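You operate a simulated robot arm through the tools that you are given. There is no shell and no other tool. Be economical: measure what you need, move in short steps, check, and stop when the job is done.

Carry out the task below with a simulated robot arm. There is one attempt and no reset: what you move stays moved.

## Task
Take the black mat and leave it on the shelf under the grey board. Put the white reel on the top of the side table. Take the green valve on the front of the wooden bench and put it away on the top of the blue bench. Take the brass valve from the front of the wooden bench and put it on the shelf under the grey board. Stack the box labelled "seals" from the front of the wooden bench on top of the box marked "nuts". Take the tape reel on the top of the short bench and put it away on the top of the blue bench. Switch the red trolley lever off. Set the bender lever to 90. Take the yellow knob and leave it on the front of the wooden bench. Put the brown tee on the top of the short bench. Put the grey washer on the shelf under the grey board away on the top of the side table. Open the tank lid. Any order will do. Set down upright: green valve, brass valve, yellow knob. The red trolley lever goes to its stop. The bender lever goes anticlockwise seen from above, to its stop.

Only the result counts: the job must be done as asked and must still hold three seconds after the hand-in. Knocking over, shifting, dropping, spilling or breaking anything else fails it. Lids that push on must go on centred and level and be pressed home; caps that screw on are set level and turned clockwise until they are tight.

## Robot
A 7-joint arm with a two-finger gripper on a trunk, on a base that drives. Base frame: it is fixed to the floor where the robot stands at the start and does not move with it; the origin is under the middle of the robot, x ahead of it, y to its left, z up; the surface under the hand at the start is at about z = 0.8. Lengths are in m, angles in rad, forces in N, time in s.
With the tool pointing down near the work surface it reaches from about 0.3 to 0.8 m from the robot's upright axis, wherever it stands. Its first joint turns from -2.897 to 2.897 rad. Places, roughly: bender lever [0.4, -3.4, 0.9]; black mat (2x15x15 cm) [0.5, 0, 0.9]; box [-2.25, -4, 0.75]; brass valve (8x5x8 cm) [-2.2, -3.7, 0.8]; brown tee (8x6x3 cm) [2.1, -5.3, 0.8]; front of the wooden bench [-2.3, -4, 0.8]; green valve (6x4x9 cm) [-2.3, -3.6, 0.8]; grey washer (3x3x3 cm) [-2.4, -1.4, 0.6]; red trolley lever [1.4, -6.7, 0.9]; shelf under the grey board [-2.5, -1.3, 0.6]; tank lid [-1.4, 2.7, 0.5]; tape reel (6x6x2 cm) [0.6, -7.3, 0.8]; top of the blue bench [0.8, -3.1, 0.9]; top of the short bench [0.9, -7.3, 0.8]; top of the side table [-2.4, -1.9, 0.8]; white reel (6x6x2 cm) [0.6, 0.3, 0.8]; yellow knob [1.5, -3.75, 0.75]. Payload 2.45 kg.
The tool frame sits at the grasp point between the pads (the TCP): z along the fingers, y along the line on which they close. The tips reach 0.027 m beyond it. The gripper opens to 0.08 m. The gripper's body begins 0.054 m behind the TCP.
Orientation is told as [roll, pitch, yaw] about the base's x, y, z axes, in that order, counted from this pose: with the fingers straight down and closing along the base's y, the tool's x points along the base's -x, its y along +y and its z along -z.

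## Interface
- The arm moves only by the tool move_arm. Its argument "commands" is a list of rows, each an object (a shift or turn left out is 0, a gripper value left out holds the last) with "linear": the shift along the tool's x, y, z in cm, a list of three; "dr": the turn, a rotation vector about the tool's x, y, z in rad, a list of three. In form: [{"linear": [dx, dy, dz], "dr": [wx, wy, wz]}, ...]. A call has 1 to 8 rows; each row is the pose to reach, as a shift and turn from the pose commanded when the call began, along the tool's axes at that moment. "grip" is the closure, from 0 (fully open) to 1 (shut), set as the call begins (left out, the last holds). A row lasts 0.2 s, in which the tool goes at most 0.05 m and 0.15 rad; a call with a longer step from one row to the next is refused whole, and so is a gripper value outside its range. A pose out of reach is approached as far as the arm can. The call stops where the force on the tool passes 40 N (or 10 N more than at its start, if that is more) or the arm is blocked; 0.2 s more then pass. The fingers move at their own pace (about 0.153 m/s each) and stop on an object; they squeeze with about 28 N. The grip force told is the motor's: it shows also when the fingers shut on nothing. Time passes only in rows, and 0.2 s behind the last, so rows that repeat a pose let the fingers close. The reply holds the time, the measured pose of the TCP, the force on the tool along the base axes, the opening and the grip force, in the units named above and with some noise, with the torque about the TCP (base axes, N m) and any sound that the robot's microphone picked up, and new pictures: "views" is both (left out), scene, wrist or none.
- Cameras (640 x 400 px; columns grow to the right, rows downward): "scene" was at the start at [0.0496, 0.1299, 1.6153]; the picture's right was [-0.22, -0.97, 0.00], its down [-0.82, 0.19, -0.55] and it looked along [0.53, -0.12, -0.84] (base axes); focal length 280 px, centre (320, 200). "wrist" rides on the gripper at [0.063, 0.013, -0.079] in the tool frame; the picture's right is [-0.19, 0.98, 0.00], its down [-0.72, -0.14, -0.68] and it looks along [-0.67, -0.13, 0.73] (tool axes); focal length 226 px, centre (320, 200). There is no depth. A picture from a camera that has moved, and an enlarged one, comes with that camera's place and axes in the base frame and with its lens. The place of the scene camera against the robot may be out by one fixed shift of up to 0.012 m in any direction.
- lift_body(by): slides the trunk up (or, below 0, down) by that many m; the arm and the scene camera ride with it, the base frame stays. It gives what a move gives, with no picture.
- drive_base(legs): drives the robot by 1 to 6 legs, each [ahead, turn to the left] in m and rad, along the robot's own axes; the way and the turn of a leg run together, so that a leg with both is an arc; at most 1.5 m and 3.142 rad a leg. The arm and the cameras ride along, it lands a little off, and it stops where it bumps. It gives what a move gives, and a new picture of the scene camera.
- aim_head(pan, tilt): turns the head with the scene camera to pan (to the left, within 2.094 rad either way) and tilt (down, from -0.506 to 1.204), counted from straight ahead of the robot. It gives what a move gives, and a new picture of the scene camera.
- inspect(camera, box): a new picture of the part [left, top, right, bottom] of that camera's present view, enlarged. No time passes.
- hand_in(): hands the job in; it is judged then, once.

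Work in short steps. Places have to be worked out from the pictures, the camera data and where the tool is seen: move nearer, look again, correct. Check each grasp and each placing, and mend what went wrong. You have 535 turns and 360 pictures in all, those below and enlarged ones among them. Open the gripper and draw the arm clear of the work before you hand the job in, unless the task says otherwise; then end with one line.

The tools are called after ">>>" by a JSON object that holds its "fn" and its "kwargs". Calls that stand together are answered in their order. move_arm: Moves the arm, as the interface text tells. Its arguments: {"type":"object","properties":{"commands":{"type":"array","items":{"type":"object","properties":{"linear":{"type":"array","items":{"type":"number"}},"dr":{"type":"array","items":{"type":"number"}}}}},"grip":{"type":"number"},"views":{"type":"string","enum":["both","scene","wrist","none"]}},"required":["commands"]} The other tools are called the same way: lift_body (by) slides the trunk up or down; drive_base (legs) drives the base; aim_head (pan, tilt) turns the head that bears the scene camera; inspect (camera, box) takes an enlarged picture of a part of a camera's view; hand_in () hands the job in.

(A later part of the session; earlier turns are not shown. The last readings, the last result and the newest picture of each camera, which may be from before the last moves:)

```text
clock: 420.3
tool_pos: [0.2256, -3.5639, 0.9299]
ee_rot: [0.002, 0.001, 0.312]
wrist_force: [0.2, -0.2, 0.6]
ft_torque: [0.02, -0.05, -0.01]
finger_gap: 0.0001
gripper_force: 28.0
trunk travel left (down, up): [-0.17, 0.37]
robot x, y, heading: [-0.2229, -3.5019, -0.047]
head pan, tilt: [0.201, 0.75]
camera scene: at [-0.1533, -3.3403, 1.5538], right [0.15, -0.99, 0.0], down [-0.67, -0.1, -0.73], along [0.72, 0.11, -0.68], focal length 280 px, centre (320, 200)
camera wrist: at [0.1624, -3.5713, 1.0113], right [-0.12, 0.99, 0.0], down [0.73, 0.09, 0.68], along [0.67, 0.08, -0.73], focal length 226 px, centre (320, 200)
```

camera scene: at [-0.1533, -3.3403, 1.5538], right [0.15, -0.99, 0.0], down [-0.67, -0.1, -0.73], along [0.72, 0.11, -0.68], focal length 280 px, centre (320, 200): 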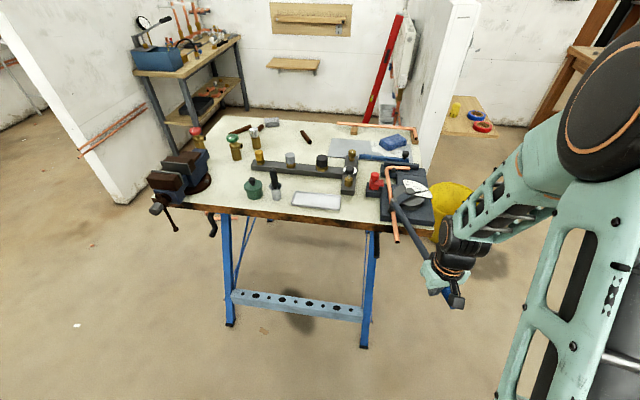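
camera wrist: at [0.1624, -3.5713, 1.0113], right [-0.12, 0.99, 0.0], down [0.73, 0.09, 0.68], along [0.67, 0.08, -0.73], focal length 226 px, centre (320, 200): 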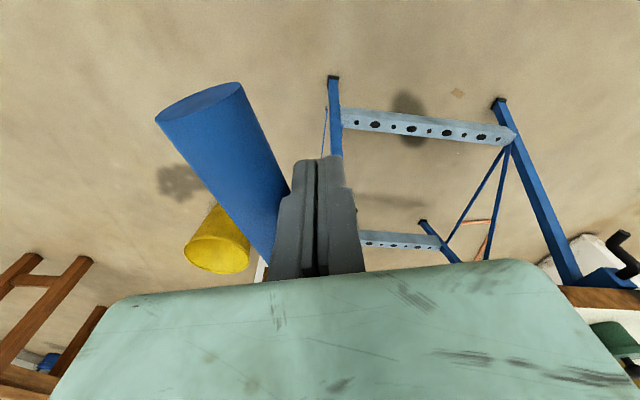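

The lever is following. Second half of the arc, until the stop.

>>> {"fn": "move_arm", "kwargs": {"commands": [{"linear": [0.56, -4.14, 0]}, {"linear": [0.74, -8.49, 0]}, {"linear": [0.4, -12.91, 0]}, {"linear": [-0.48, -17.19, 0]}, {"linear": [-1.88, -21.36, 0]}, {"linear": [-3.5, -24.79, 0]}, {"linear": [-4.76, -26.96, 0]}, {"linear": [-5.45, -28.0, 0]}], "views": "both"}}

```text
clock: 422.1
tool_pos: [0.3641, -3.8138, 0.9295]
ee_rot: [0.001, 0.003, 0.314]
wrist_force: [0.2, 0.8, -0.4]
ft_torque: [0.01, -0.01, -0.02]
finger_gap: 0.0
gripper_force: 27.6
trunk travel left (down, up): [-0.17, 0.37]
robot x, y, heading: [-0.2205, -3.4977, -0.044]
head pan, tilt: [0.201, 0.75]
camera scene: at [-0.1534, -3.3399, 1.5538], right [0.15, -0.99, 0.0], down [-0.67, -0.1, -0.73], along [0.72, 0.11, -0.68], focal length 280 px, centre (320, 200)
camera wrist: at [0.3002, -3.8211, 1.0096], right [-0.12, 0.99, 0.0], down [0.73, 0.09, 0.68], along [0.67, 0.08, -0.73], focal length 226 px, centre (320, 200)
```

scene: 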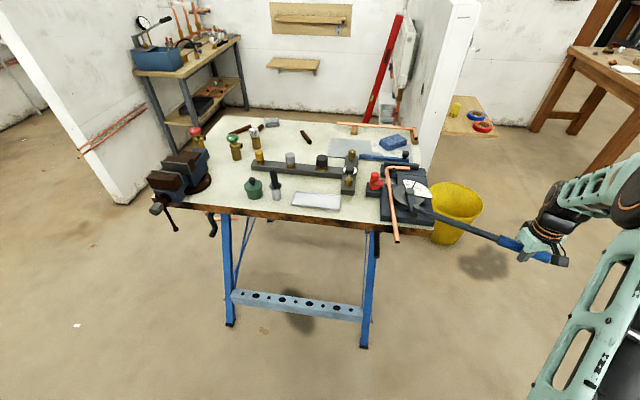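
wrist: 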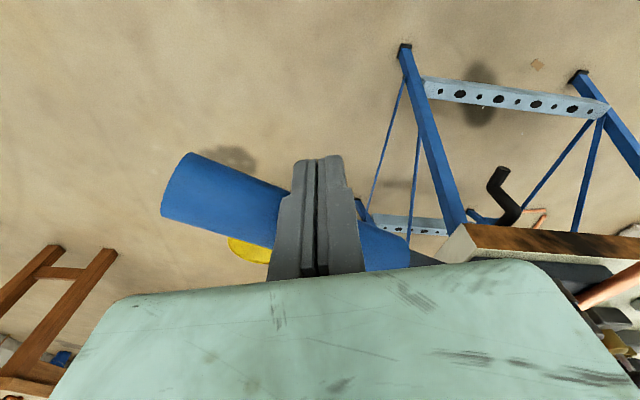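

I'll zoom on the dial to see how far it is.

>>> {"fn": "inspect", "kwargs": {"camera": "scene", "box": [360, 150, 460, 240]}}

```text
4.44 times, centred on (410, 195) of scene
camera zoom: at [-0.1534, -3.3399, 1.5538], right [0.15, -0.99, 0.0], down [-0.67, -0.1, -0.73], along [0.72, 0.11, -0.68], focal length 1242 px, centre (-80, 222)
```

zoom: 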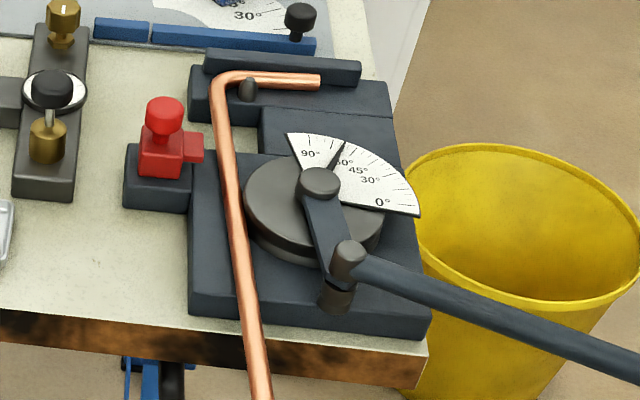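

The pointer is at ~65–70°, so about 25° remain. I'll lift the fingers, move the robot nearer, and come back to push the rest.

>>> {"fn": "move_arm", "kwargs": {"commands": [{"linear": [0.5, 0, -4]}, {"linear": [1, 0, -8]}, {"linear": [2, 0, -12]}, {"linear": [3, 0, -16]}], "views": "none"}}

>>> {"fn": "drive_base", "kwargs": {"legs": [[0, -1.2], [0.32, 0], [0, 1.25]]}}

```text
clock: 423.1
tool_pos: [0.336, -3.8221, 1.0923]
ee_rot: [0.001, 0.002, 0.312]
wrist_force: [-0.2, -0.1, 0.2]
ft_torque: [-0.02, 0.0, 0.0]
finger_gap: 0.0
gripper_force: 27.8
trunk travel left (down, up): [-0.17, 0.37]
robot x, y, heading: [-0.2252, -3.5039, -0.046]
head pan, tilt: [0.201, 0.75]
```

```text
clock: 431.5
tool_pos: [0.4485, -4.0996, 1.0907]
ee_rot: [0.002, 0.002, 0.354]
wrist_force: [0.5, -0.6, -0.3]
ft_torque: [0.02, -0.02, 0.02]
finger_gap: 0.0001
gripper_force: 28.5
trunk travel left (down, up): [-0.17, 0.37]
robot x, y, heading: [-0.1217, -3.8037, -0.006]
head pan, tilt: [0.201, 0.75]
camera scene: at [-0.0593, -3.6387, 1.5538], right [0.19, -0.98, 0.0], down [-0.67, -0.13, -0.73], along [0.72, 0.14, -0.68], focal length 280 px, centre (320, 200)
```

scene: 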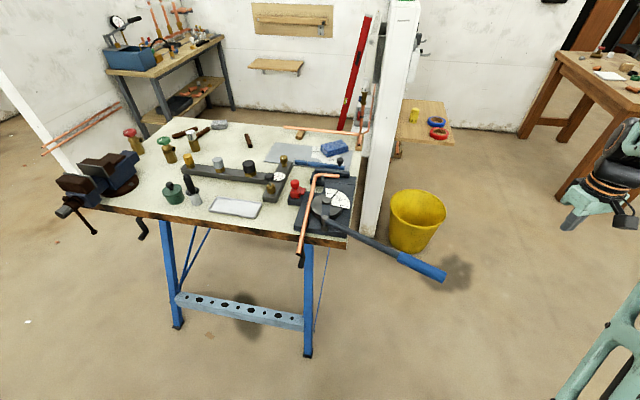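

I'm now well placed. I'll bring the closed fingers back to the robot-side of the handle at (0.33, -3.80).

>>> {"fn": "move_arm", "kwargs": {"commands": [{"linear": [0.1, 4.6, 0]}, {"linear": [0.2, 9.2, 0]}, {"linear": [0.3, 13.8, 0]}, {"linear": [0.4, 18.4, 0]}, {"linear": [0.5, 23, 0]}, {"linear": [0.6, 27.6, 0]}, {"linear": [0.7, 32.2, 0]}, {"linear": [0.7, 32.2, 0]}], "views": "none"}}

>>> {"fn": "move_arm", "kwargs": {"commands": [{"linear": [0, 0, 4]}, {"linear": [0, 0, 8]}, {"linear": [0, 0, 12]}, {"linear": [0, 0, 16]}, {"linear": [0, 0, 16]}], "views": "both"}}

```text
clock: 433.3
tool_pos: [0.328, -3.7988, 1.091]
ee_rot: [0.002, 0.005, 0.353]
wrist_force: [-0.8, 0.3, 0.1]
ft_torque: [0.03, 0.01, -0.01]
finger_gap: 0.0
gripper_force: 28.0
trunk travel left (down, up): [-0.17, 0.37]
robot x, y, heading: [-0.1192, -3.8014, -0.004]
head pan, tilt: [0.201, 0.75]
```

```text
clock: 434.5
tool_pos: [0.331, -3.8008, 0.9313]
ee_rot: [0.002, 0.003, 0.354]
wrist_force: [0.9, -0.1, 0.2]
ft_torque: [0.02, 0.01, -0.01]
finger_gap: 0.0
gripper_force: 27.5
trunk travel left (down, up): [-0.17, 0.37]
robot x, y, heading: [-0.1252, -3.7976, -0.005]
head pan, tilt: [0.201, 0.75]
camera scene: at [-0.0588, -3.6385, 1.5538], right [0.19, -0.98, 0.0], down [-0.67, -0.13, -0.73], along [0.72, 0.14, -0.68], focal length 280 px, centre (320, 200)
camera wrist: at [0.2677, -3.8101, 1.0123], right [-0.16, 0.99, 0.0], down [0.72, 0.12, 0.68], along [0.67, 0.11, -0.73], focal length 226 px, centre (320, 200)
```

scene: 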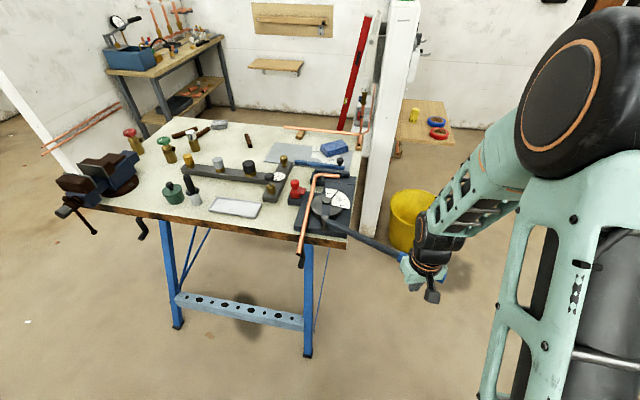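
wrist: 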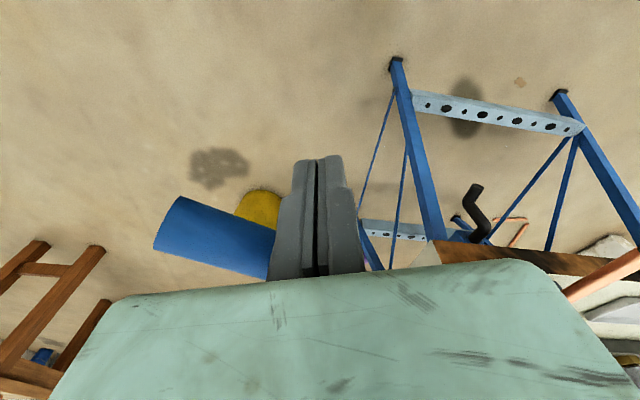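

I'll push along the remaining arc. The motion will stop by itself when the lever meets its stop.

>>> {"fn": "move_arm", "kwargs": {"commands": [{"linear": [-3.02, -2.05, 0]}, {"linear": [-5.14, -5.1, 0]}, {"linear": [-7.56, -7.91, 0]}, {"linear": [-10.27, -10.47, 0]}, {"linear": [-13.22, -12.72, 0]}, {"linear": [-16.4, -14.65, 0]}], "views": "scene"}}

>>> {"fn": "inspect", "kwargs": {"camera": "scene", "box": [280, 150, 380, 260]}}

```text
clock: 435.9
tool_pos: [0.533, -3.8806, 0.9326]
ee_rot: [0.002, 0.004, 0.354]
wrist_force: [-0.1, 0.3, -0.6]
ft_torque: [0.01, 0.02, 0.02]
finger_gap: 0.0001
gripper_force: 28.2
trunk travel left (down, up): [-0.17, 0.37]
robot x, y, heading: [-0.1219, -3.8007, -0.006]
head pan, tilt: [0.201, 0.75]
camera scene: at [-0.0589, -3.6386, 1.5537], right [0.19, -0.98, 0.0], down [-0.67, -0.13, -0.73], along [0.72, 0.14, -0.68], focal length 280 px, centre (320, 200)
```

scene: 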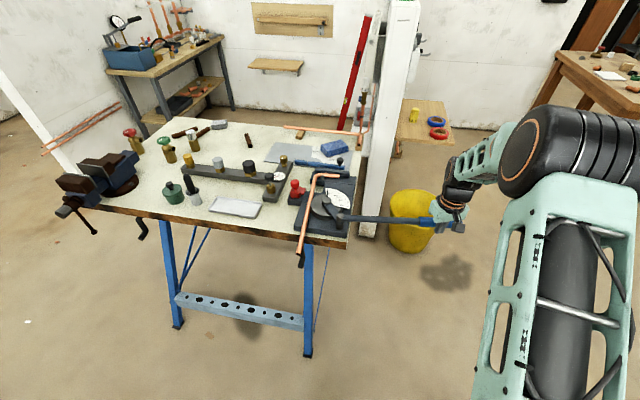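

```text
3.64 times, centred on (330, 205) of scene
camera zoom: at [-0.0589, -3.6386, 1.5537], right [0.19, -0.98, 0.0], down [-0.67, -0.13, -0.73], along [0.72, 0.14, -0.68], focal length 1016 px, centre (284, 182)
```

zoom: 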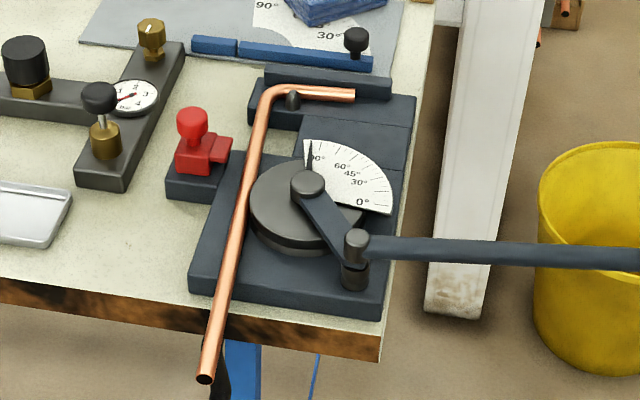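

The pointer is nearly at 90°. I'll push a bit more to feel the stop.

>>> {"fn": "move_arm", "kwargs": {"commands": [{"linear": [-1.1, -0.6, 0]}, {"linear": [-2.2, -1.1, 0]}, {"linear": [-3.3, -1.6, 0]}, {"linear": [-4.4, -2.0, 0]}, {"linear": [-5.5, -2.3, 0]}, {"linear": [-6.6, -2.6, 0]}], "views": "none"}}

>>> {"fn": "inspect", "kwargs": {"camera": "scene", "box": [280, 150, 380, 260]}}

```text
clock: 436.6
tool_pos: [0.5516, -3.8841, 0.9288]
ee_rot: [0.01, 0.023, 0.354]
wrist_force: [-19.7, 0.8, 6.6]
ft_torque: [0.05, -0.16, -0.11]
finger_gap: 0.0
gripper_force: 27.9
trunk travel left (down, up): [-0.17, 0.37]
robot x, y, heading: [-0.1207, -3.8006, -0.009]
head pan, tilt: [0.201, 0.75]
stopped in row 3: the force on the tool passed its limit at 56 N (the readings are from after the stop); the commanded pose is now the measured one
```

```text
3.64 times, centred on (330, 205) of scene
camera zoom: at [-0.0627, -3.6386, 1.5541], right [0.19, -0.98, 0.0], down [-0.67, -0.13, -0.73], along [0.72, 0.14, -0.68], focal length 1016 px, centre (284, 182)
```

zoom: 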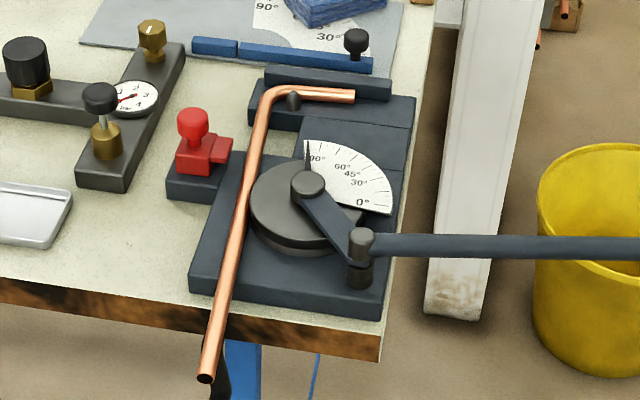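

The lever is at its stop at 90°. I'll withdraw the fingers and raise the arm, then look towards the yellow knob.

>>> {"fn": "move_arm", "kwargs": {"commands": [{"linear": [2, 0.8, 0], "dr": [0, -0.02, 0]}, {"linear": [4, 1.5, -1], "dr": [0, -0.02, 0]}, {"linear": [6, 2, -5], "dr": [0, -0.02, 0]}, {"linear": [8, 2, -9], "dr": [0, -0.02, 0]}, {"linear": [11, 2, -13], "dr": [0, -0.02, 0]}, {"linear": [14, 2, -16], "dr": [0, -0.02, 0]}], "views": "none"}}

>>> {"fn": "aim_head", "kwargs": {"pan": -0.1, "tilt": 0.5}}

```text
clock: 438.0
tool_pos: [0.4217, -3.9143, 1.091]
ee_rot: [0.012, -0.001, 0.354]
wrist_force: [-0.4, 0.1, 0.3]
ft_torque: [0.01, 0.01, 0.06]
finger_gap: 0.0
gripper_force: 28.4
trunk travel left (down, up): [-0.17, 0.37]
robot x, y, heading: [-0.1208, -3.8023, -0.001]
head pan, tilt: [0.201, 0.75]
```

```text
clock: 438.8
tool_pos: [0.4233, -3.914, 1.0903]
ee_rot: [0.009, 0.001, 0.356]
wrist_force: [0.6, 0.4, -0.3]
ft_torque: [0.01, 0.01, 0.01]
finger_gap: 0.0002
gripper_force: 28.0
trunk travel left (down, up): [-0.17, 0.37]
robot x, y, heading: [-0.1217, -3.7986, -0.009]
head pan, tilt: [-0.099, 0.499]
camera scene: at [-0.0499, -3.6642, 1.5756], right [-0.1, -0.99, 0.0], down [-0.48, 0.05, -0.88], along [0.87, -0.09, -0.48], focal length 280 px, centre (320, 200)
```

scene: 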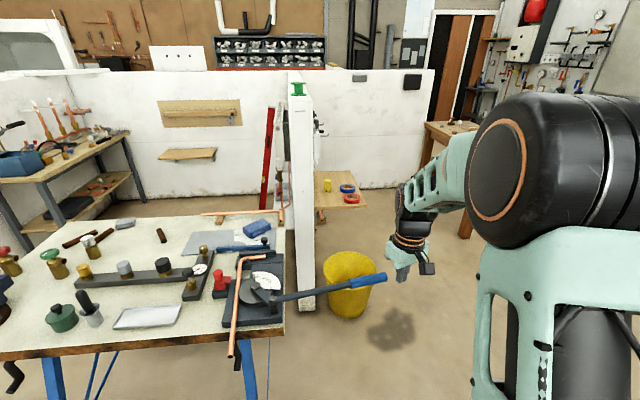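

The knob is on a low shelf beyond the partition, at about (1.55, -3.85). I'll drive round to about (1.5, -4.6) and face +y.

>>> {"fn": "drive_base", "kwargs": {"legs": [[0, -0.75], [1.12, 0], [0, 0.76], [0.8, 0], [0, 1.57]]}}

>>> {"fn": "aim_head", "kwargs": {"pan": 0.1, "tilt": 0.75}}

```text
clock: 456.6
tool_pos: [1.6, -4.0734, 1.0918]
ee_rot: [0.01, 0.001, 1.917]
wrist_force: [-0.4, -0.5, 0.5]
ft_torque: [0.03, -0.02, -0.04]
finger_gap: 0.0
gripper_force: 28.1
trunk travel left (down, up): [-0.17, 0.37]
robot x, y, heading: [1.4884, -4.6169, 1.555]
head pan, tilt: [-0.099, 0.499]
camera scene: at [1.3538, -4.5397, 1.5757], right [0.99, -0.11, 0.0], down [-0.05, -0.48, -0.88], along [0.1, 0.87, -0.48], focal length 280 px, centre (320, 200)
```

scene: 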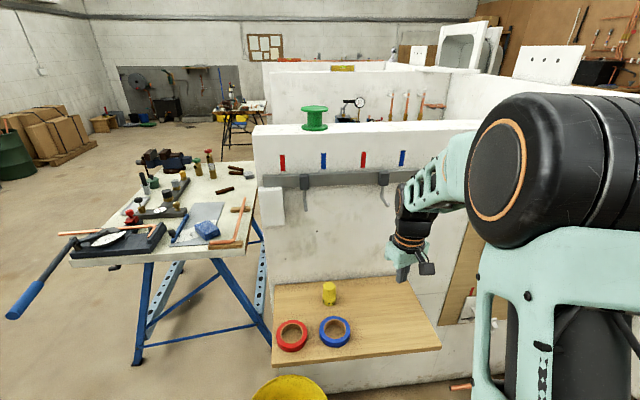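

```text
clock: 457.4
tool_pos: [1.6021, -4.0733, 1.0906]
ee_rot: [0.008, 0.0, 1.918]
wrist_force: [1.0, -0.5, 0.5]
ft_torque: [-0.02, 0.02, 0.0]
finger_gap: 0.0002
gripper_force: 28.4
trunk travel left (down, up): [-0.17, 0.37]
robot x, y, heading: [1.4818, -4.6158, 1.557]
head pan, tilt: [0.099, 0.75]
camera scene: at [1.3365, -4.5476, 1.5538], right [1.0, 0.09, 0.0], down [0.06, -0.68, -0.73], along [-0.06, 0.73, -0.68], focal length 280 px, centre (320, 200)
```

scene: 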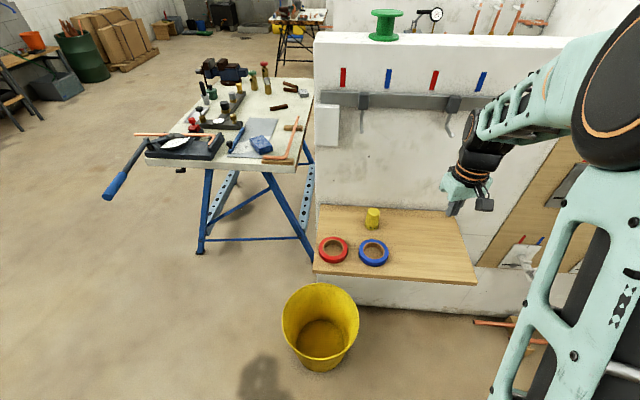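

I have a clear view of the yellow knob on the shelf. I'll zoom in on it.

>>> {"fn": "inspect", "kwargs": {"camera": "scene", "box": [300, 190, 480, 290]}}

```text
3.56 times, centred on (390, 240) of scene
camera zoom: at [1.3365, -4.5476, 1.5538], right [1.0, 0.09, 0.0], down [0.06, -0.68, -0.73], along [-0.06, 0.73, -0.68], focal length 994 px, centre (71, 58)
```

zoom: 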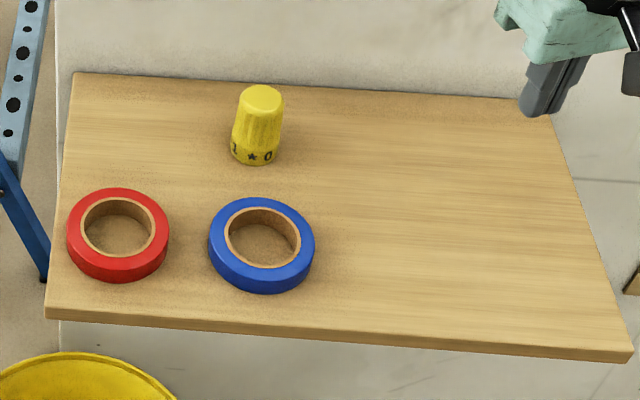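

The knob is at about (1.48, -3.81), with 11 cm to the wall. I'll drive just 0.1 m closer, keeping clear of the bucket, and open the gripper.

>>> {"fn": "drive_base", "kwargs": {"legs": [[0.1, 0]]}}

>>> {"fn": "move_arm", "kwargs": {"commands": [{"linear": [1, 2, 0]}, {"linear": [2, 4, 0]}, {"linear": [3, 7, 0]}, {"linear": [3, 10, 0]}], "grip": 0, "views": "both"}}

```text
clock: 458.6
tool_pos: [1.6019, -3.9763, 1.0902]
ee_rot: [0.01, 0.0, 1.918]
wrist_force: [-0.6, 0.5, 0.4]
ft_torque: [-0.02, 0.03, -0.04]
finger_gap: 0.0002
gripper_force: 28.5
trunk travel left (down, up): [-0.17, 0.37]
robot x, y, heading: [1.4853, -4.5242, 1.56]
head pan, tilt: [0.099, 0.75]
camera scene: at [1.3375, -4.4498, 1.5537], right [1.0, 0.09, 0.0], down [0.06, -0.68, -0.73], along [-0.06, 0.73, -0.68], focal length 280 px, centre (320, 200)
```

scene: 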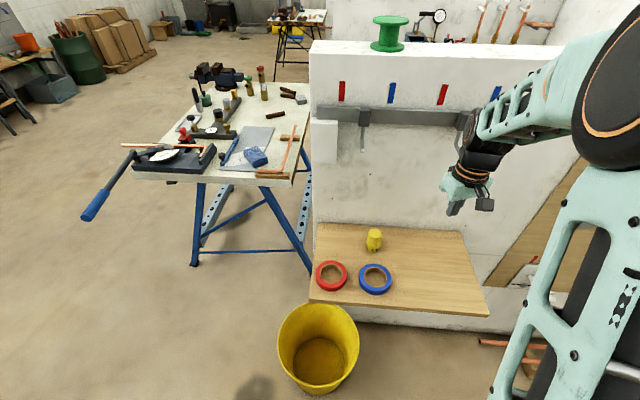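

```text
clock: 459.6
tool_pos: [1.5175, -4.0392, 1.0908]
ee_rot: [0.009, 0.0, 1.919]
wrist_force: [0.9, -0.4, -0.8]
ft_torque: [0.0, 0.01, -0.01]
finger_gap: 0.0799
gripper_force: 0.0
trunk travel left (down, up): [-0.17, 0.37]
robot x, y, heading: [1.4854, -4.5219, 1.56]
head pan, tilt: [0.099, 0.75]
camera scene: at [1.3371, -4.4511, 1.5537], right [1.0, 0.09, 0.0], down [0.06, -0.68, -0.73], along [-0.06, 0.73, -0.68], focal length 280 px, centre (320, 200)
camera wrist: at [1.5283, -4.1023, 1.1714], right [-0.99, -0.15, 0.01], down [-0.11, 0.73, 0.68], along [-0.11, 0.67, -0.73], focal length 226 px, centre (320, 200)
```

scene: 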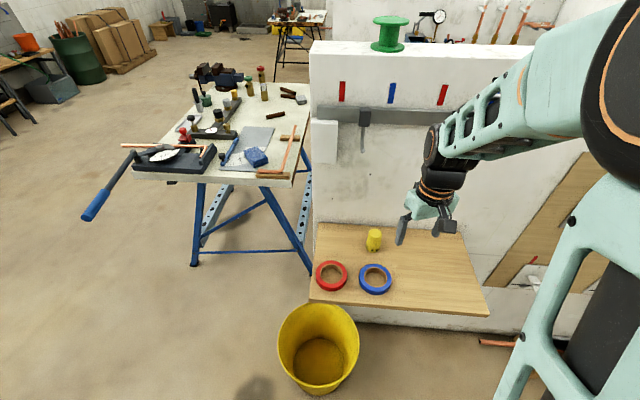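
wrist: 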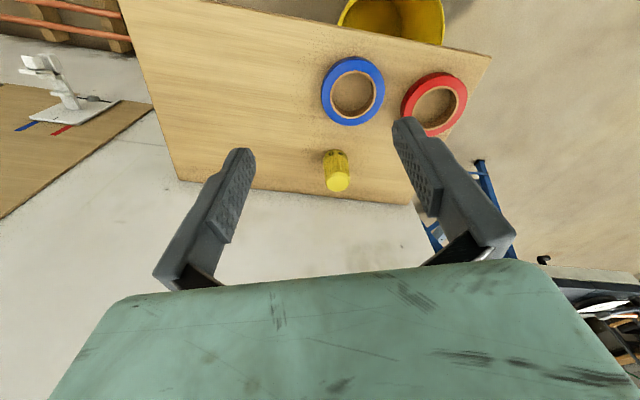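

By triangulation the knob stands at (1.463, -3.882), from z≈0.81 to 0.885. I'll move above it, squaring the fingers to close along x.

>>> {"fn": "move_arm", "kwargs": {"commands": [{"linear": [-4, 0, 0], "dr": [0, 0, 0.1]}, {"linear": [-8, 0, 0], "dr": [0, 0, 0.2]}, {"linear": [-12, -0.1, 1], "dr": [0, 0, 0.3]}, {"linear": [-16.6, -0.2, 2], "dr": [0, 0, 0.35]}, {"linear": [-16.6, -0.2, 6], "dr": [0, 0, 0.35]}, {"linear": [-16.6, -0.2, 10], "dr": [0, 0, 0.35]}, {"linear": [-16.6, -0.2, 10], "dr": [0, 0, 0.35]}], "views": "both"}}

```text
clock: 461.1
tool_pos: [1.4605, -3.8819, 0.9892]
ee_rot: [0.009, 0.002, 1.567]
wrist_force: [-0.5, 1.6, 0.6]
ft_torque: [-0.03, -0.01, -0.01]
finger_gap: 0.0801
gripper_force: 0.0
trunk travel left (down, up): [-0.17, 0.37]
robot x, y, heading: [1.4836, -4.5254, 1.562]
head pan, tilt: [0.099, 0.75]
camera scene: at [1.3374, -4.4505, 1.5538], right [1.0, 0.09, 0.0], down [0.06, -0.68, -0.73], along [-0.06, 0.73, -0.68], focal length 280 px, centre (320, 200)
camera wrist: at [1.4481, -3.9435, 1.0705], right [-0.98, 0.2, 0.01], down [0.15, 0.72, 0.68], along [0.13, 0.67, -0.73], focal length 226 px, centre (320, 200)
```

scene: 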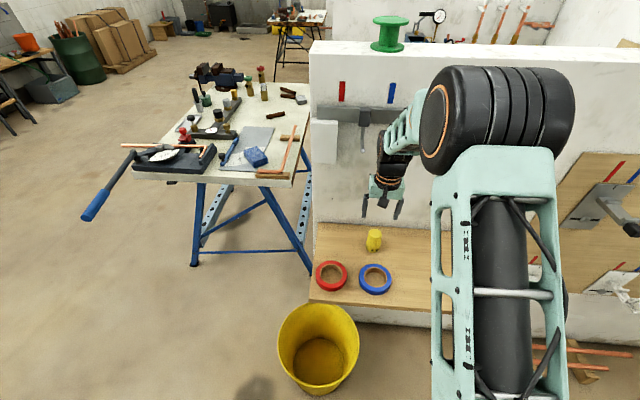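
wrist: 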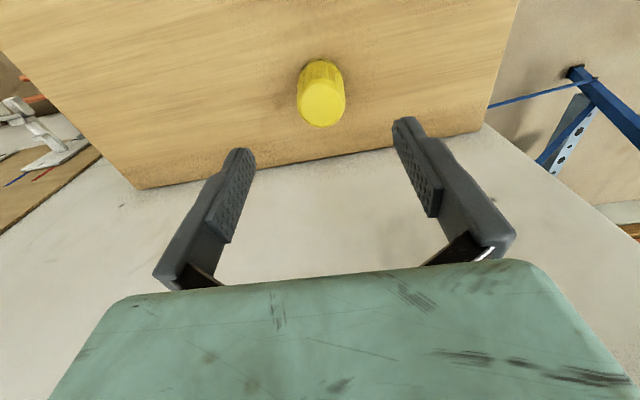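

It's aligned. I'll descend to grip height and close.

>>> {"fn": "move_arm", "kwargs": {"commands": [{"linear": [0, 0, 4]}, {"linear": [0, 0, 8]}, {"linear": [0, 0, 11]}, {"linear": [0, 0, 13]}, {"linear": [0, 0, 14.2]}, {"linear": [0, 0, 14.2]}], "views": "wrist"}}

>>> {"fn": "move_arm", "kwargs": {"commands": [{"linear": [0, 0, 0]}, {"linear": [0, 0, 0]}, {"linear": [0, 0, 0]}], "grip": 1, "views": "wrist"}}

```text
clock: 462.6
tool_pos: [1.4606, -3.8821, 0.8487]
ee_rot: [0.009, 0.002, 1.566]
wrist_force: [0.0, -0.2, -0.7]
ft_torque: [-0.02, -0.01, -0.01]
finger_gap: 0.0801
gripper_force: 0.1
trunk travel left (down, up): [-0.17, 0.37]
robot x, y, heading: [1.4851, -4.5257, 1.563]
head pan, tilt: [0.099, 0.75]
camera wrist: at [1.4487, -3.9442, 0.9284], right [-0.98, 0.2, 0.01], down [0.15, 0.72, 0.68], along [0.13, 0.67, -0.73], focal length 226 px, centre (320, 200)
```

wrist: 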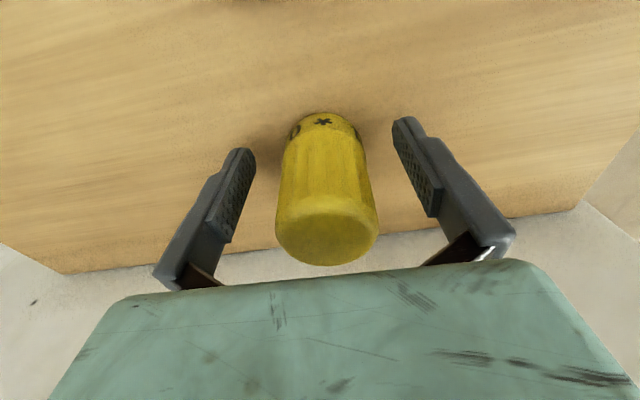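

```text
clock: 463.4
tool_pos: [1.4595, -3.8823, 0.848]
ee_rot: [0.007, 0.003, 1.566]
wrist_force: [-0.1, 0.7, 0.2]
ft_torque: [-0.01, 0.01, -0.01]
finger_gap: 0.0442
gripper_force: 28.8
trunk travel left (down, up): [-0.17, 0.37]
robot x, y, heading: [1.4845, -4.5233, 1.561]
head pan, tilt: [0.099, 0.75]
camera wrist: at [1.4486, -3.9442, 0.9285], right [-0.98, 0.2, 0.01], down [0.15, 0.72, 0.68], along [0.13, 0.67, -0.74], focal length 226 px, centre (320, 200)
```

wrist: 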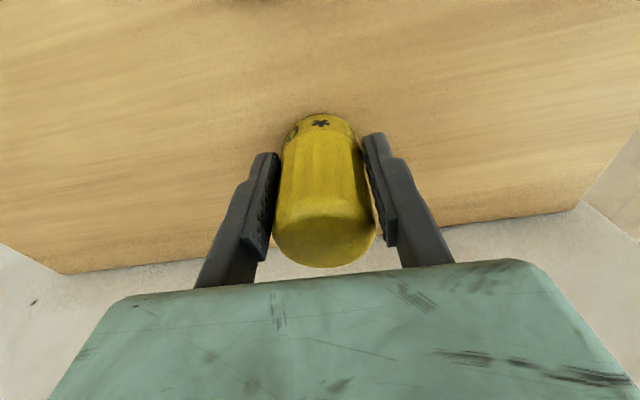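

Gripped. I'll lift, retract, and drive back to the wooden bench.

>>> {"fn": "move_arm", "kwargs": {"commands": [{"linear": [0, 0, -2]}, {"linear": [0, 0, -6]}, {"linear": [0, 0, -10]}, {"linear": [0, 0, -14]}, {"linear": [0, 0, -18]}, {"linear": [4, 0, -20]}, {"linear": [8, 0, -21]}, {"linear": [12, 0, -21]}], "views": "wrist"}}

>>> {"fn": "drive_base", "kwargs": {"legs": [[-0.15, 0], [0, 1.58]]}}

```text
clock: 465.1
tool_pos: [1.4651, -4.0033, 1.0607]
ee_rot: [0.009, 0.003, 1.568]
wrist_force: [0.3, -0.5, -0.6]
ft_torque: [0.03, 0.0, 0.02]
finger_gap: 0.0442
gripper_force: 28.2
trunk travel left (down, up): [-0.17, 0.37]
robot x, y, heading: [1.4854, -4.5195, 1.565]
head pan, tilt: [0.099, 0.75]
camera wrist: at [1.4517, -4.0648, 1.1419], right [-0.98, 0.2, 0.01], down [0.15, 0.72, 0.68], along [0.13, 0.67, -0.74], focal length 226 px, centre (320, 200)
```

wrist: 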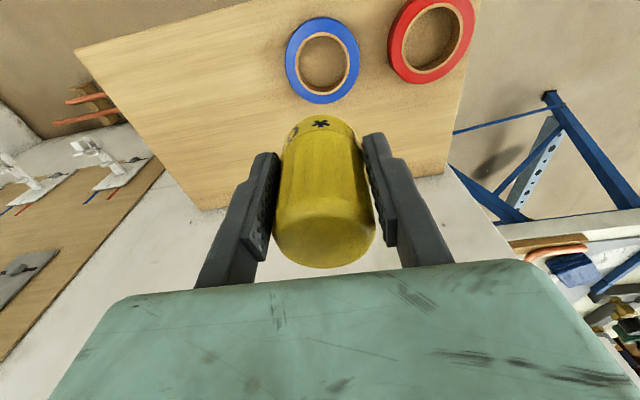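

```text
clock: 470.5
tool_pos: [0.9627, -4.7022, 1.0609]
ee_rot: [0.01, 0.004, -3.13]
wrist_force: [0.0, 0.8, -1.1]
ft_torque: [-0.01, -0.02, 0.01]
finger_gap: 0.0438
gripper_force: 27.5
trunk travel left (down, up): [-0.17, 0.37]
robot x, y, heading: [1.4824, -4.6745, -3.135]
head pan, tilt: [0.099, 0.75]
camera scene: at [1.421, -4.8166, 1.5537], right [-0.1, 0.99, 0.0], down [0.68, 0.07, -0.73], along [-0.73, -0.08, -0.68], focal length 280 px, centre (320, 200)
```

scene: 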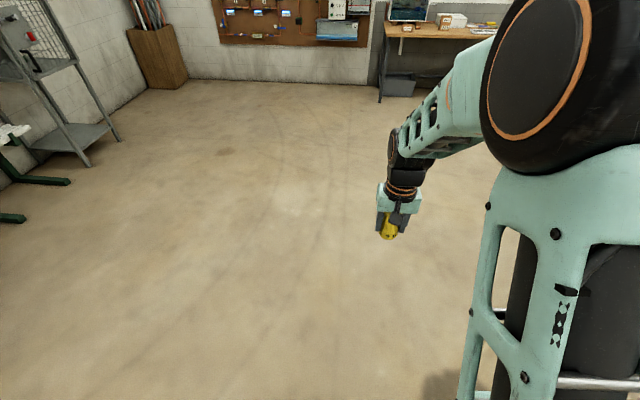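

The way is clear. I'll drive to the wooden bench.

>>> {"fn": "drive_base", "kwargs": {"legs": [[0, -0.225], [1.5, 0], [1.45, 0], [0, 0.225]]}}

>>> {"fn": "aim_head", "kwargs": {"pan": 0.3, "tilt": 0.75}}

```text
clock: 486.1
tool_pos: [-1.8638, -4.0514, 1.0606]
ee_rot: [0.009, 0.004, 3.133]
wrist_force: [0.5, 0.1, -0.6]
ft_torque: [-0.04, 0.06, 0.0]
finger_gap: 0.0439
gripper_force: 27.9
trunk travel left (down, up): [-0.17, 0.37]
robot x, y, heading: [-1.3424, -4.0285, 3.127]
head pan, tilt: [0.099, 0.75]
camera scene: at [-1.4084, -4.1742, 1.5538], right [-0.08, 1.0, 0.0], down [0.68, 0.06, -0.73], along [-0.73, -0.06, -0.68], focal length 280 px, centre (320, 200)
```

scene: 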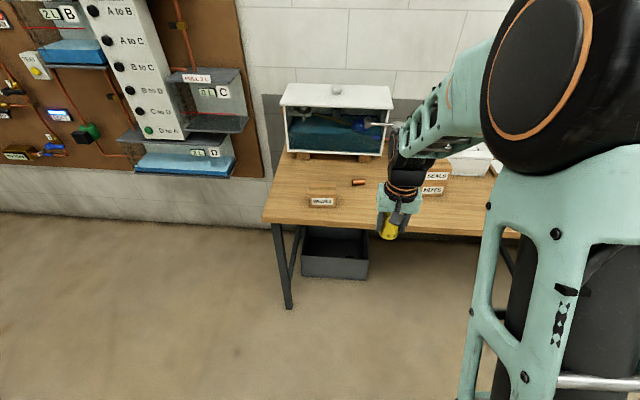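

```text
clock: 486.8
tool_pos: [-1.8642, -4.0502, 1.0609]
ee_rot: [0.009, 0.004, 3.134]
wrist_force: [-0.3, -0.9, -0.8]
ft_torque: [0.01, -0.02, 0.0]
finger_gap: 0.0438
gripper_force: 28.1
trunk travel left (down, up): [-0.17, 0.37]
robot x, y, heading: [-1.3461, -4.0335, 3.128]
head pan, tilt: [0.3, 0.75]
camera scene: at [-1.4054, -4.1906, 1.5538], right [-0.28, 0.96, 0.0], down [0.65, 0.19, -0.73], along [-0.7, -0.21, -0.68], focal length 280 px, centre (320, 200)
```

scene: 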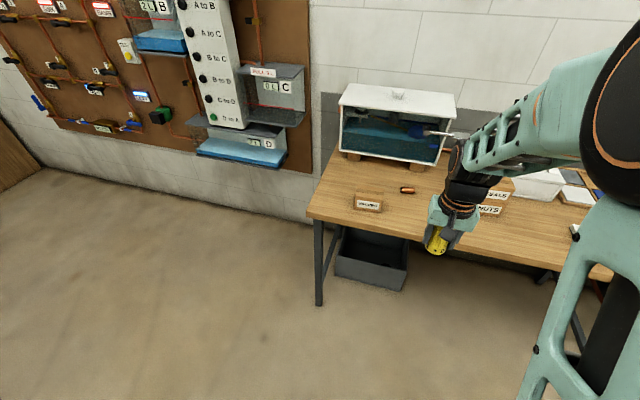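

I'll drive 0.22 m ahead; the freed spot where SEALS stood, (-2.2, -4.02), is the target.

>>> {"fn": "drive_base", "kwargs": {"legs": [[0.22, 0]]}}

>>> {"fn": "inspect", "kwargs": {"camera": "wrist", "box": [0, 0, 640, 400]}}

```text
clock: 488.6
tool_pos: [-2.0887, -4.0474, 1.061]
ee_rot: [0.009, 0.003, 3.132]
wrist_force: [0.4, -0.2, -0.6]
ft_torque: [0.01, -0.03, -0.01]
finger_gap: 0.0434
gripper_force: 27.9
trunk travel left (down, up): [-0.17, 0.37]
robot x, y, heading: [-1.5722, -4.0271, 3.124]
head pan, tilt: [0.3, 0.75]
camera scene: at [-1.6314, -4.187, 1.5537], right [-0.28, 0.96, 0.0], down [0.66, 0.19, -0.73], along [-0.7, -0.2, -0.68], focal length 280 px, centre (320, 200)
```

scene: 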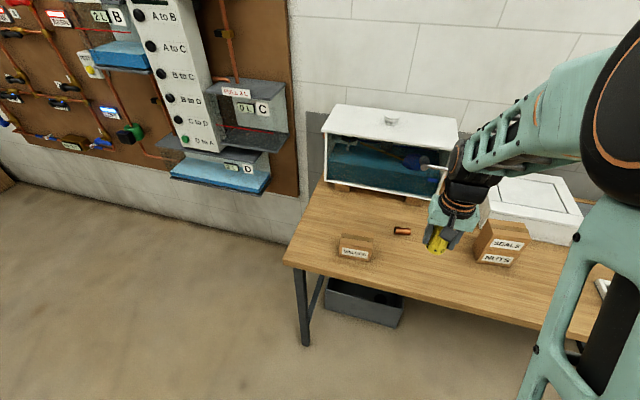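

```text
1.00 times, centred on (320, 200) of wrist (not enlarged: the box is as wide or as high as the picture)
camera zoom: at [-2.0265, -4.058, 1.1413], right [-0.2, -0.98, 0.01], down [-0.72, 0.16, 0.68], along [-0.66, 0.13, -0.74], focal length 226 px, centre (320, 200)
```

zoom: 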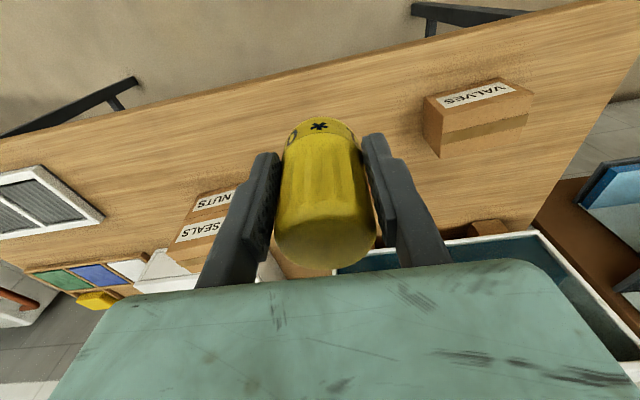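

I'll move over the spot and lower close to the surface.

>>> {"fn": "move_arm", "kwargs": {"commands": [{"linear": [-4.5, -0.8, 0]}, {"linear": [-9, -1.5, 0]}, {"linear": [-10, -1.7, 3.5]}, {"linear": [-10, -1.7, 8]}, {"linear": [-10, -1.7, 12.5]}, {"linear": [-10, -1.7, 16.5]}, {"linear": [-10, -1.7, 18.3]}, {"linear": [-10, -1.7, 18.3]}], "views": "wrist"}}

```text
clock: 490.4
tool_pos: [-2.1919, -4.0293, 0.8786]
ee_rot: [0.009, 0.004, 3.132]
wrist_force: [0.1, -0.8, -0.8]
ft_torque: [-0.03, -0.04, 0.02]
finger_gap: 0.0436
gripper_force: 27.6
trunk travel left (down, up): [-0.17, 0.37]
robot x, y, heading: [-1.5707, -4.0318, 3.125]
head pan, tilt: [0.3, 0.75]
camera wrist: at [-2.1278, -4.0422, 0.9587], right [-0.2, -0.98, 0.01], down [-0.72, 0.16, 0.68], along [-0.66, 0.13, -0.74], focal length 226 px, centre (320, 200)
```

wrist: 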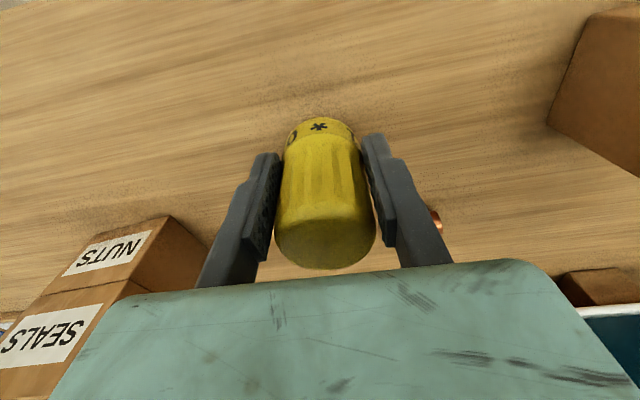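

>>> {"fn": "move_arm", "kwargs": {"commands": [{"linear": [0, 0, 0.5]}, {"linear": [0, 0, 1.0]}, {"linear": [0, 0, 1.5]}, {"linear": [0, 0, 2.0]}, {"linear": [0, 0, 2.4]}, {"linear": [0, 0, 2.8]}, {"linear": [0, 0, 2.8]}], "views": "none"}}

```text
clock: 491.9
tool_pos: [-2.188, -4.0304, 0.8485]
ee_rot: [0.009, 0.003, 3.131]
wrist_force: [0.3, 0.4, -1.3]
ft_torque: [0.02, -0.01, 0.01]
finger_gap: 0.0434
gripper_force: 28.4
trunk travel left (down, up): [-0.17, 0.37]
robot x, y, heading: [-1.5634, -4.03, 3.128]
head pan, tilt: [0.3, 0.75]
```

>>> {"fn": "move_arm", "kwargs": {"commands": [{"linear": [0, 0, 0.25]}, {"linear": [0, 0, 0.5]}, {"linear": [0, 0, 0.75]}, {"linear": [0, 0, 1.0]}, {"linear": [0, 0, 1.2]}, {"linear": [0, 0, 1.2]}], "views": "none"}}

```text
clock: 492.9
tool_pos: [-2.1903, -4.0305, 0.8478]
ee_rot: [0.009, -0.005, 3.13]
wrist_force: [2.2, 0.9, 15.0]
ft_torque: [-0.04, -0.24, 0.0]
finger_gap: 0.0436
gripper_force: 27.1
trunk travel left (down, up): [-0.17, 0.37]
robot x, y, heading: [-1.5706, -4.0275, 3.125]
head pan, tilt: [0.3, 0.75]
stopped in row 4: the force on the tool passed its limit at 43 N (the readings are from after the stop); the commanded pose is now the measured one
```

Contact. I'll release, rise and check that the knob stands upright.

>>> {"fn": "move_arm", "kwargs": {"commands": [{"linear": [0, 0, 0]}, {"linear": [0, 0, 0]}], "grip": 0.2, "views": "none"}}

>>> {"fn": "move_arm", "kwargs": {"commands": [{"linear": [0, 0, -3]}, {"linear": [0, 0, -7]}, {"linear": [0, 0, -11]}, {"linear": [0, 0, -15]}, {"linear": [0, 0, -19]}, {"linear": [4, 0, -21]}], "views": "both"}}

```text
clock: 493.4
tool_pos: [-2.1889, -4.0318, 0.8442]
ee_rot: [0.009, -0.002, 3.132]
wrist_force: [0.2, -0.1, -0.3]
ft_torque: [0.03, 0.01, 0.0]
finger_gap: 0.0639
gripper_force: 0.1
trunk travel left (down, up): [-0.17, 0.37]
robot x, y, heading: [-1.5704, -4.0295, 3.123]
head pan, tilt: [0.3, 0.75]
```

```text
clock: 494.9
tool_pos: [-2.1496, -4.028, 1.0558]
ee_rot: [0.009, 0.0, 3.132]
wrist_force: [-0.6, 0.4, 0.8]
ft_torque: [-0.03, -0.03, -0.02]
finger_gap: 0.0639
gripper_force: 0.0
trunk travel left (down, up): [-0.17, 0.37]
robot x, y, heading: [-1.5691, -4.0291, 3.134]
head pan, tilt: [0.3, 0.75]
camera scene: at [-1.6301, -4.1871, 1.5538], right [-0.28, 0.96, 0.0], down [0.65, 0.19, -0.73], along [-0.7, -0.2, -0.68], focal length 280 px, centre (320, 200)
camera wrist: at [-2.0856, -4.0394, 1.1358], right [-0.2, -0.98, 0.01], down [-0.72, 0.16, 0.68], along [-0.67, 0.13, -0.73], focal length 226 px, centre (320, 200)
```

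scene: 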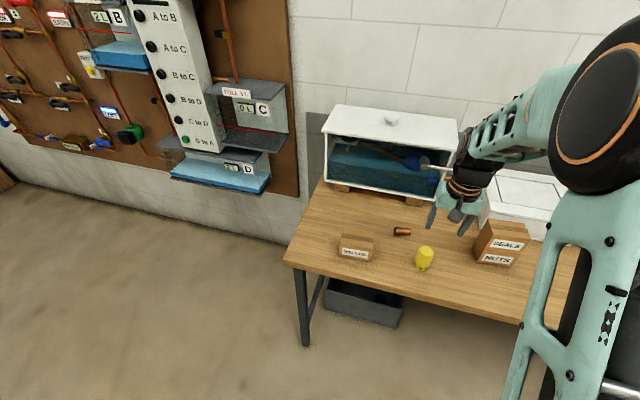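
wrist: 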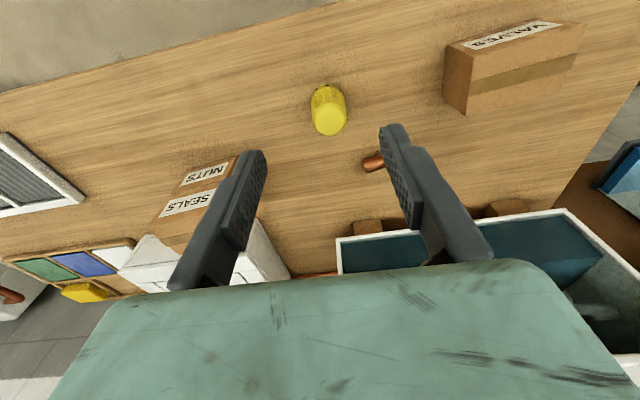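

The yellow knob stands upright on the bench. Next is the brown tee at (2.1, -5.3): I'll drive east again.

>>> {"fn": "drive_base", "kwargs": {"legs": [[-0.3, 0], [0, 2.946], [1.45, 0], [1.3, 0]]}}

>>> {"fn": "aim_head", "kwargs": {"pan": -0.35, "tilt": 0.5}}

```text
clock: 516.9
tool_pos: [1.9877, -4.6344, 1.055]
ee_rot: [0.01, -0.003, -0.17]
wrist_force: [0.7, -0.5, 0.5]
ft_torque: [-0.02, 0.0, 0.01]
finger_gap: 0.0642
gripper_force: 0.1
trunk travel left (down, up): [-0.17, 0.37]
robot x, y, heading: [1.4133, -4.5385, -0.173]
head pan, tilt: [0.3, 0.75]
camera scene: at [1.5015, -4.382, 1.5537], right [0.12, -0.99, 0.0], down [-0.68, -0.08, -0.73], along [0.73, 0.09, -0.68], focal length 280 px, centre (320, 200)
```

scene: 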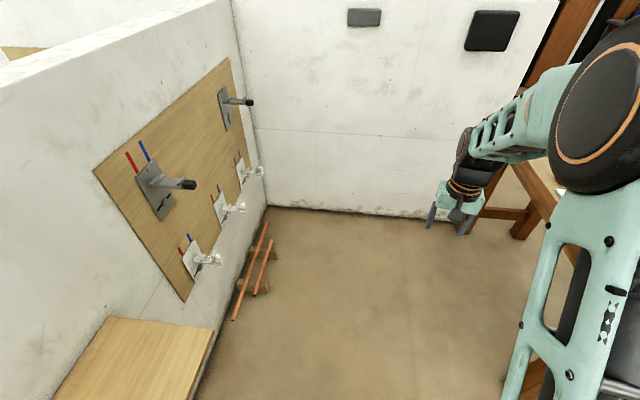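

```text
clock: 517.9
tool_pos: [1.9871, -4.6331, 1.0541]
ee_rot: [0.009, -0.001, -0.168]
wrist_force: [1.0, -1.5, 0.1]
ft_torque: [-0.03, -0.02, 0.02]
finger_gap: 0.0637
gripper_force: 0.1
trunk travel left (down, up): [-0.17, 0.37]
robot x, y, heading: [1.4125, -4.5354, -0.178]
head pan, tilt: [-0.351, 0.499]
camera scene: at [1.4978, -4.438, 1.5757], right [-0.5, -0.86, 0.0], down [-0.41, 0.24, -0.88], along [0.76, -0.44, -0.48], focal length 280 px, centre (320, 200)
```

scene: 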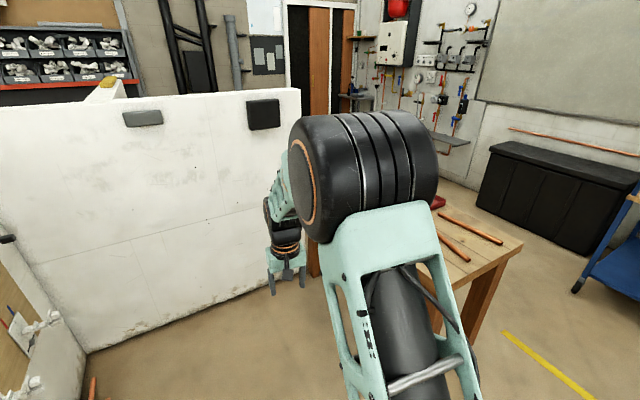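

The arm hides the table. I'll turn towards the table so it lies to the right of the arm in view.

>>> {"fn": "drive_base", "kwargs": {"legs": [[0, -0.45]]}}

>>> {"fn": "aim_head", "kwargs": {"pan": -0.6, "tilt": 0.6}}

```text
clock: 519.5
tool_pos: [1.9155, -4.8303, 1.0551]
ee_rot: [0.009, -0.001, -0.533]
wrist_force: [0.4, 0.9, -0.7]
ft_torque: [-0.05, 0.04, 0.01]
finger_gap: 0.0643
gripper_force: 0.0
trunk travel left (down, up): [-0.17, 0.37]
robot x, y, heading: [1.4146, -4.5378, -0.542]
head pan, tilt: [-0.351, 0.499]
stopped in leg 1: the robot was blocked; the commanded pose is now the measured one
camera scene: at [1.5268, -4.473, 1.5756], right [-0.78, -0.63, 0.0], down [-0.3, 0.37, -0.88], along [0.55, -0.68, -0.48], focal length 280 px, centre (320, 200)
```

scene: 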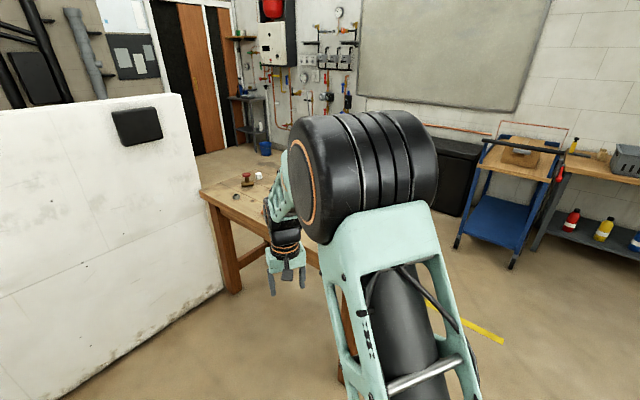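

```text
clock: 520.2
tool_pos: [1.916, -4.8322, 1.0543]
ee_rot: [0.009, -0.001, -0.534]
wrist_force: [-0.4, 0.2, 0.0]
ft_torque: [0.02, -0.02, -0.03]
finger_gap: 0.064
gripper_force: 0.1
trunk travel left (down, up): [-0.17, 0.37]
robot x, y, heading: [1.4145, -4.5391, -0.542]
head pan, tilt: [-0.6, 0.6]
camera scene: at [1.506, -4.4837, 1.5667], right [-0.91, -0.42, 0.0], down [-0.24, 0.51, -0.83], along [0.35, -0.75, -0.56], focal length 280 px, centre (320, 200)
```

scene: 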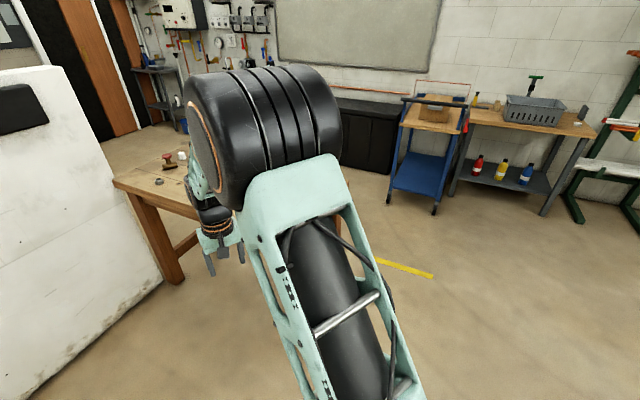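

I was blocked while turning, probably a rear corner against the bucket. I'll drive forward away from it, then check the bucket.

>>> {"fn": "drive_base", "kwargs": {"legs": [[0.25, 0]]}}

>>> {"fn": "aim_head", "kwargs": {"pan": 2.0, "tilt": 0.7}}

```text
clock: 522.0
tool_pos: [2.1205, -4.9543, 1.0548]
ee_rot: [0.011, 0.001, -0.536]
wrist_force: [0.7, -0.5, -0.7]
ft_torque: [-0.03, 0.04, -0.01]
finger_gap: 0.064
gripper_force: 0.2
trunk travel left (down, up): [-0.17, 0.37]
robot x, y, heading: [1.619, -4.6609, -0.541]
head pan, tilt: [-0.6, 0.6]
camera scene: at [1.7105, -4.6062, 1.5666], right [-0.91, -0.42, 0.0], down [-0.24, 0.51, -0.82], along [0.34, -0.75, -0.57], focal length 280 px, centre (320, 200)
```

scene: 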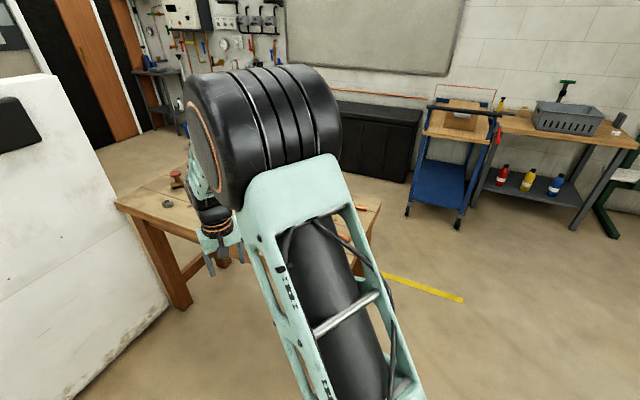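

```text
clock: 524.3
tool_pos: [2.1184, -4.9545, 1.0556]
ee_rot: [0.008, -0.002, -0.534]
wrist_force: [0.5, -0.2, 0.5]
ft_torque: [-0.03, 0.02, -0.01]
finger_gap: 0.064
gripper_force: 0.2
trunk travel left (down, up): [-0.17, 0.37]
robot x, y, heading: [1.6173, -4.66, -0.543]
head pan, tilt: [2.0, 0.7]
camera scene: at [1.6825, -4.4411, 1.558], right [0.99, -0.11, 0.0], down [-0.07, -0.64, -0.77], along [0.08, 0.76, -0.64], focal length 280 px, centre (320, 200)
```

scene: 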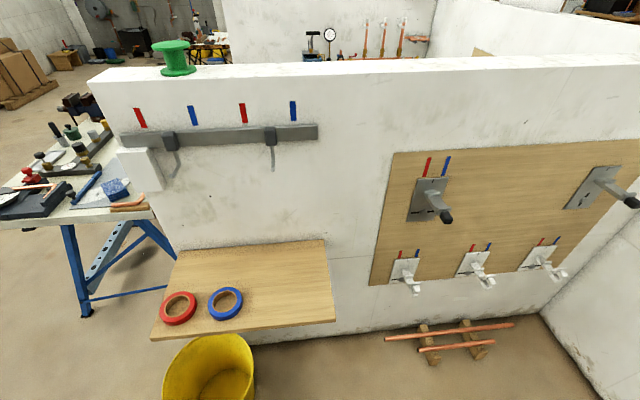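

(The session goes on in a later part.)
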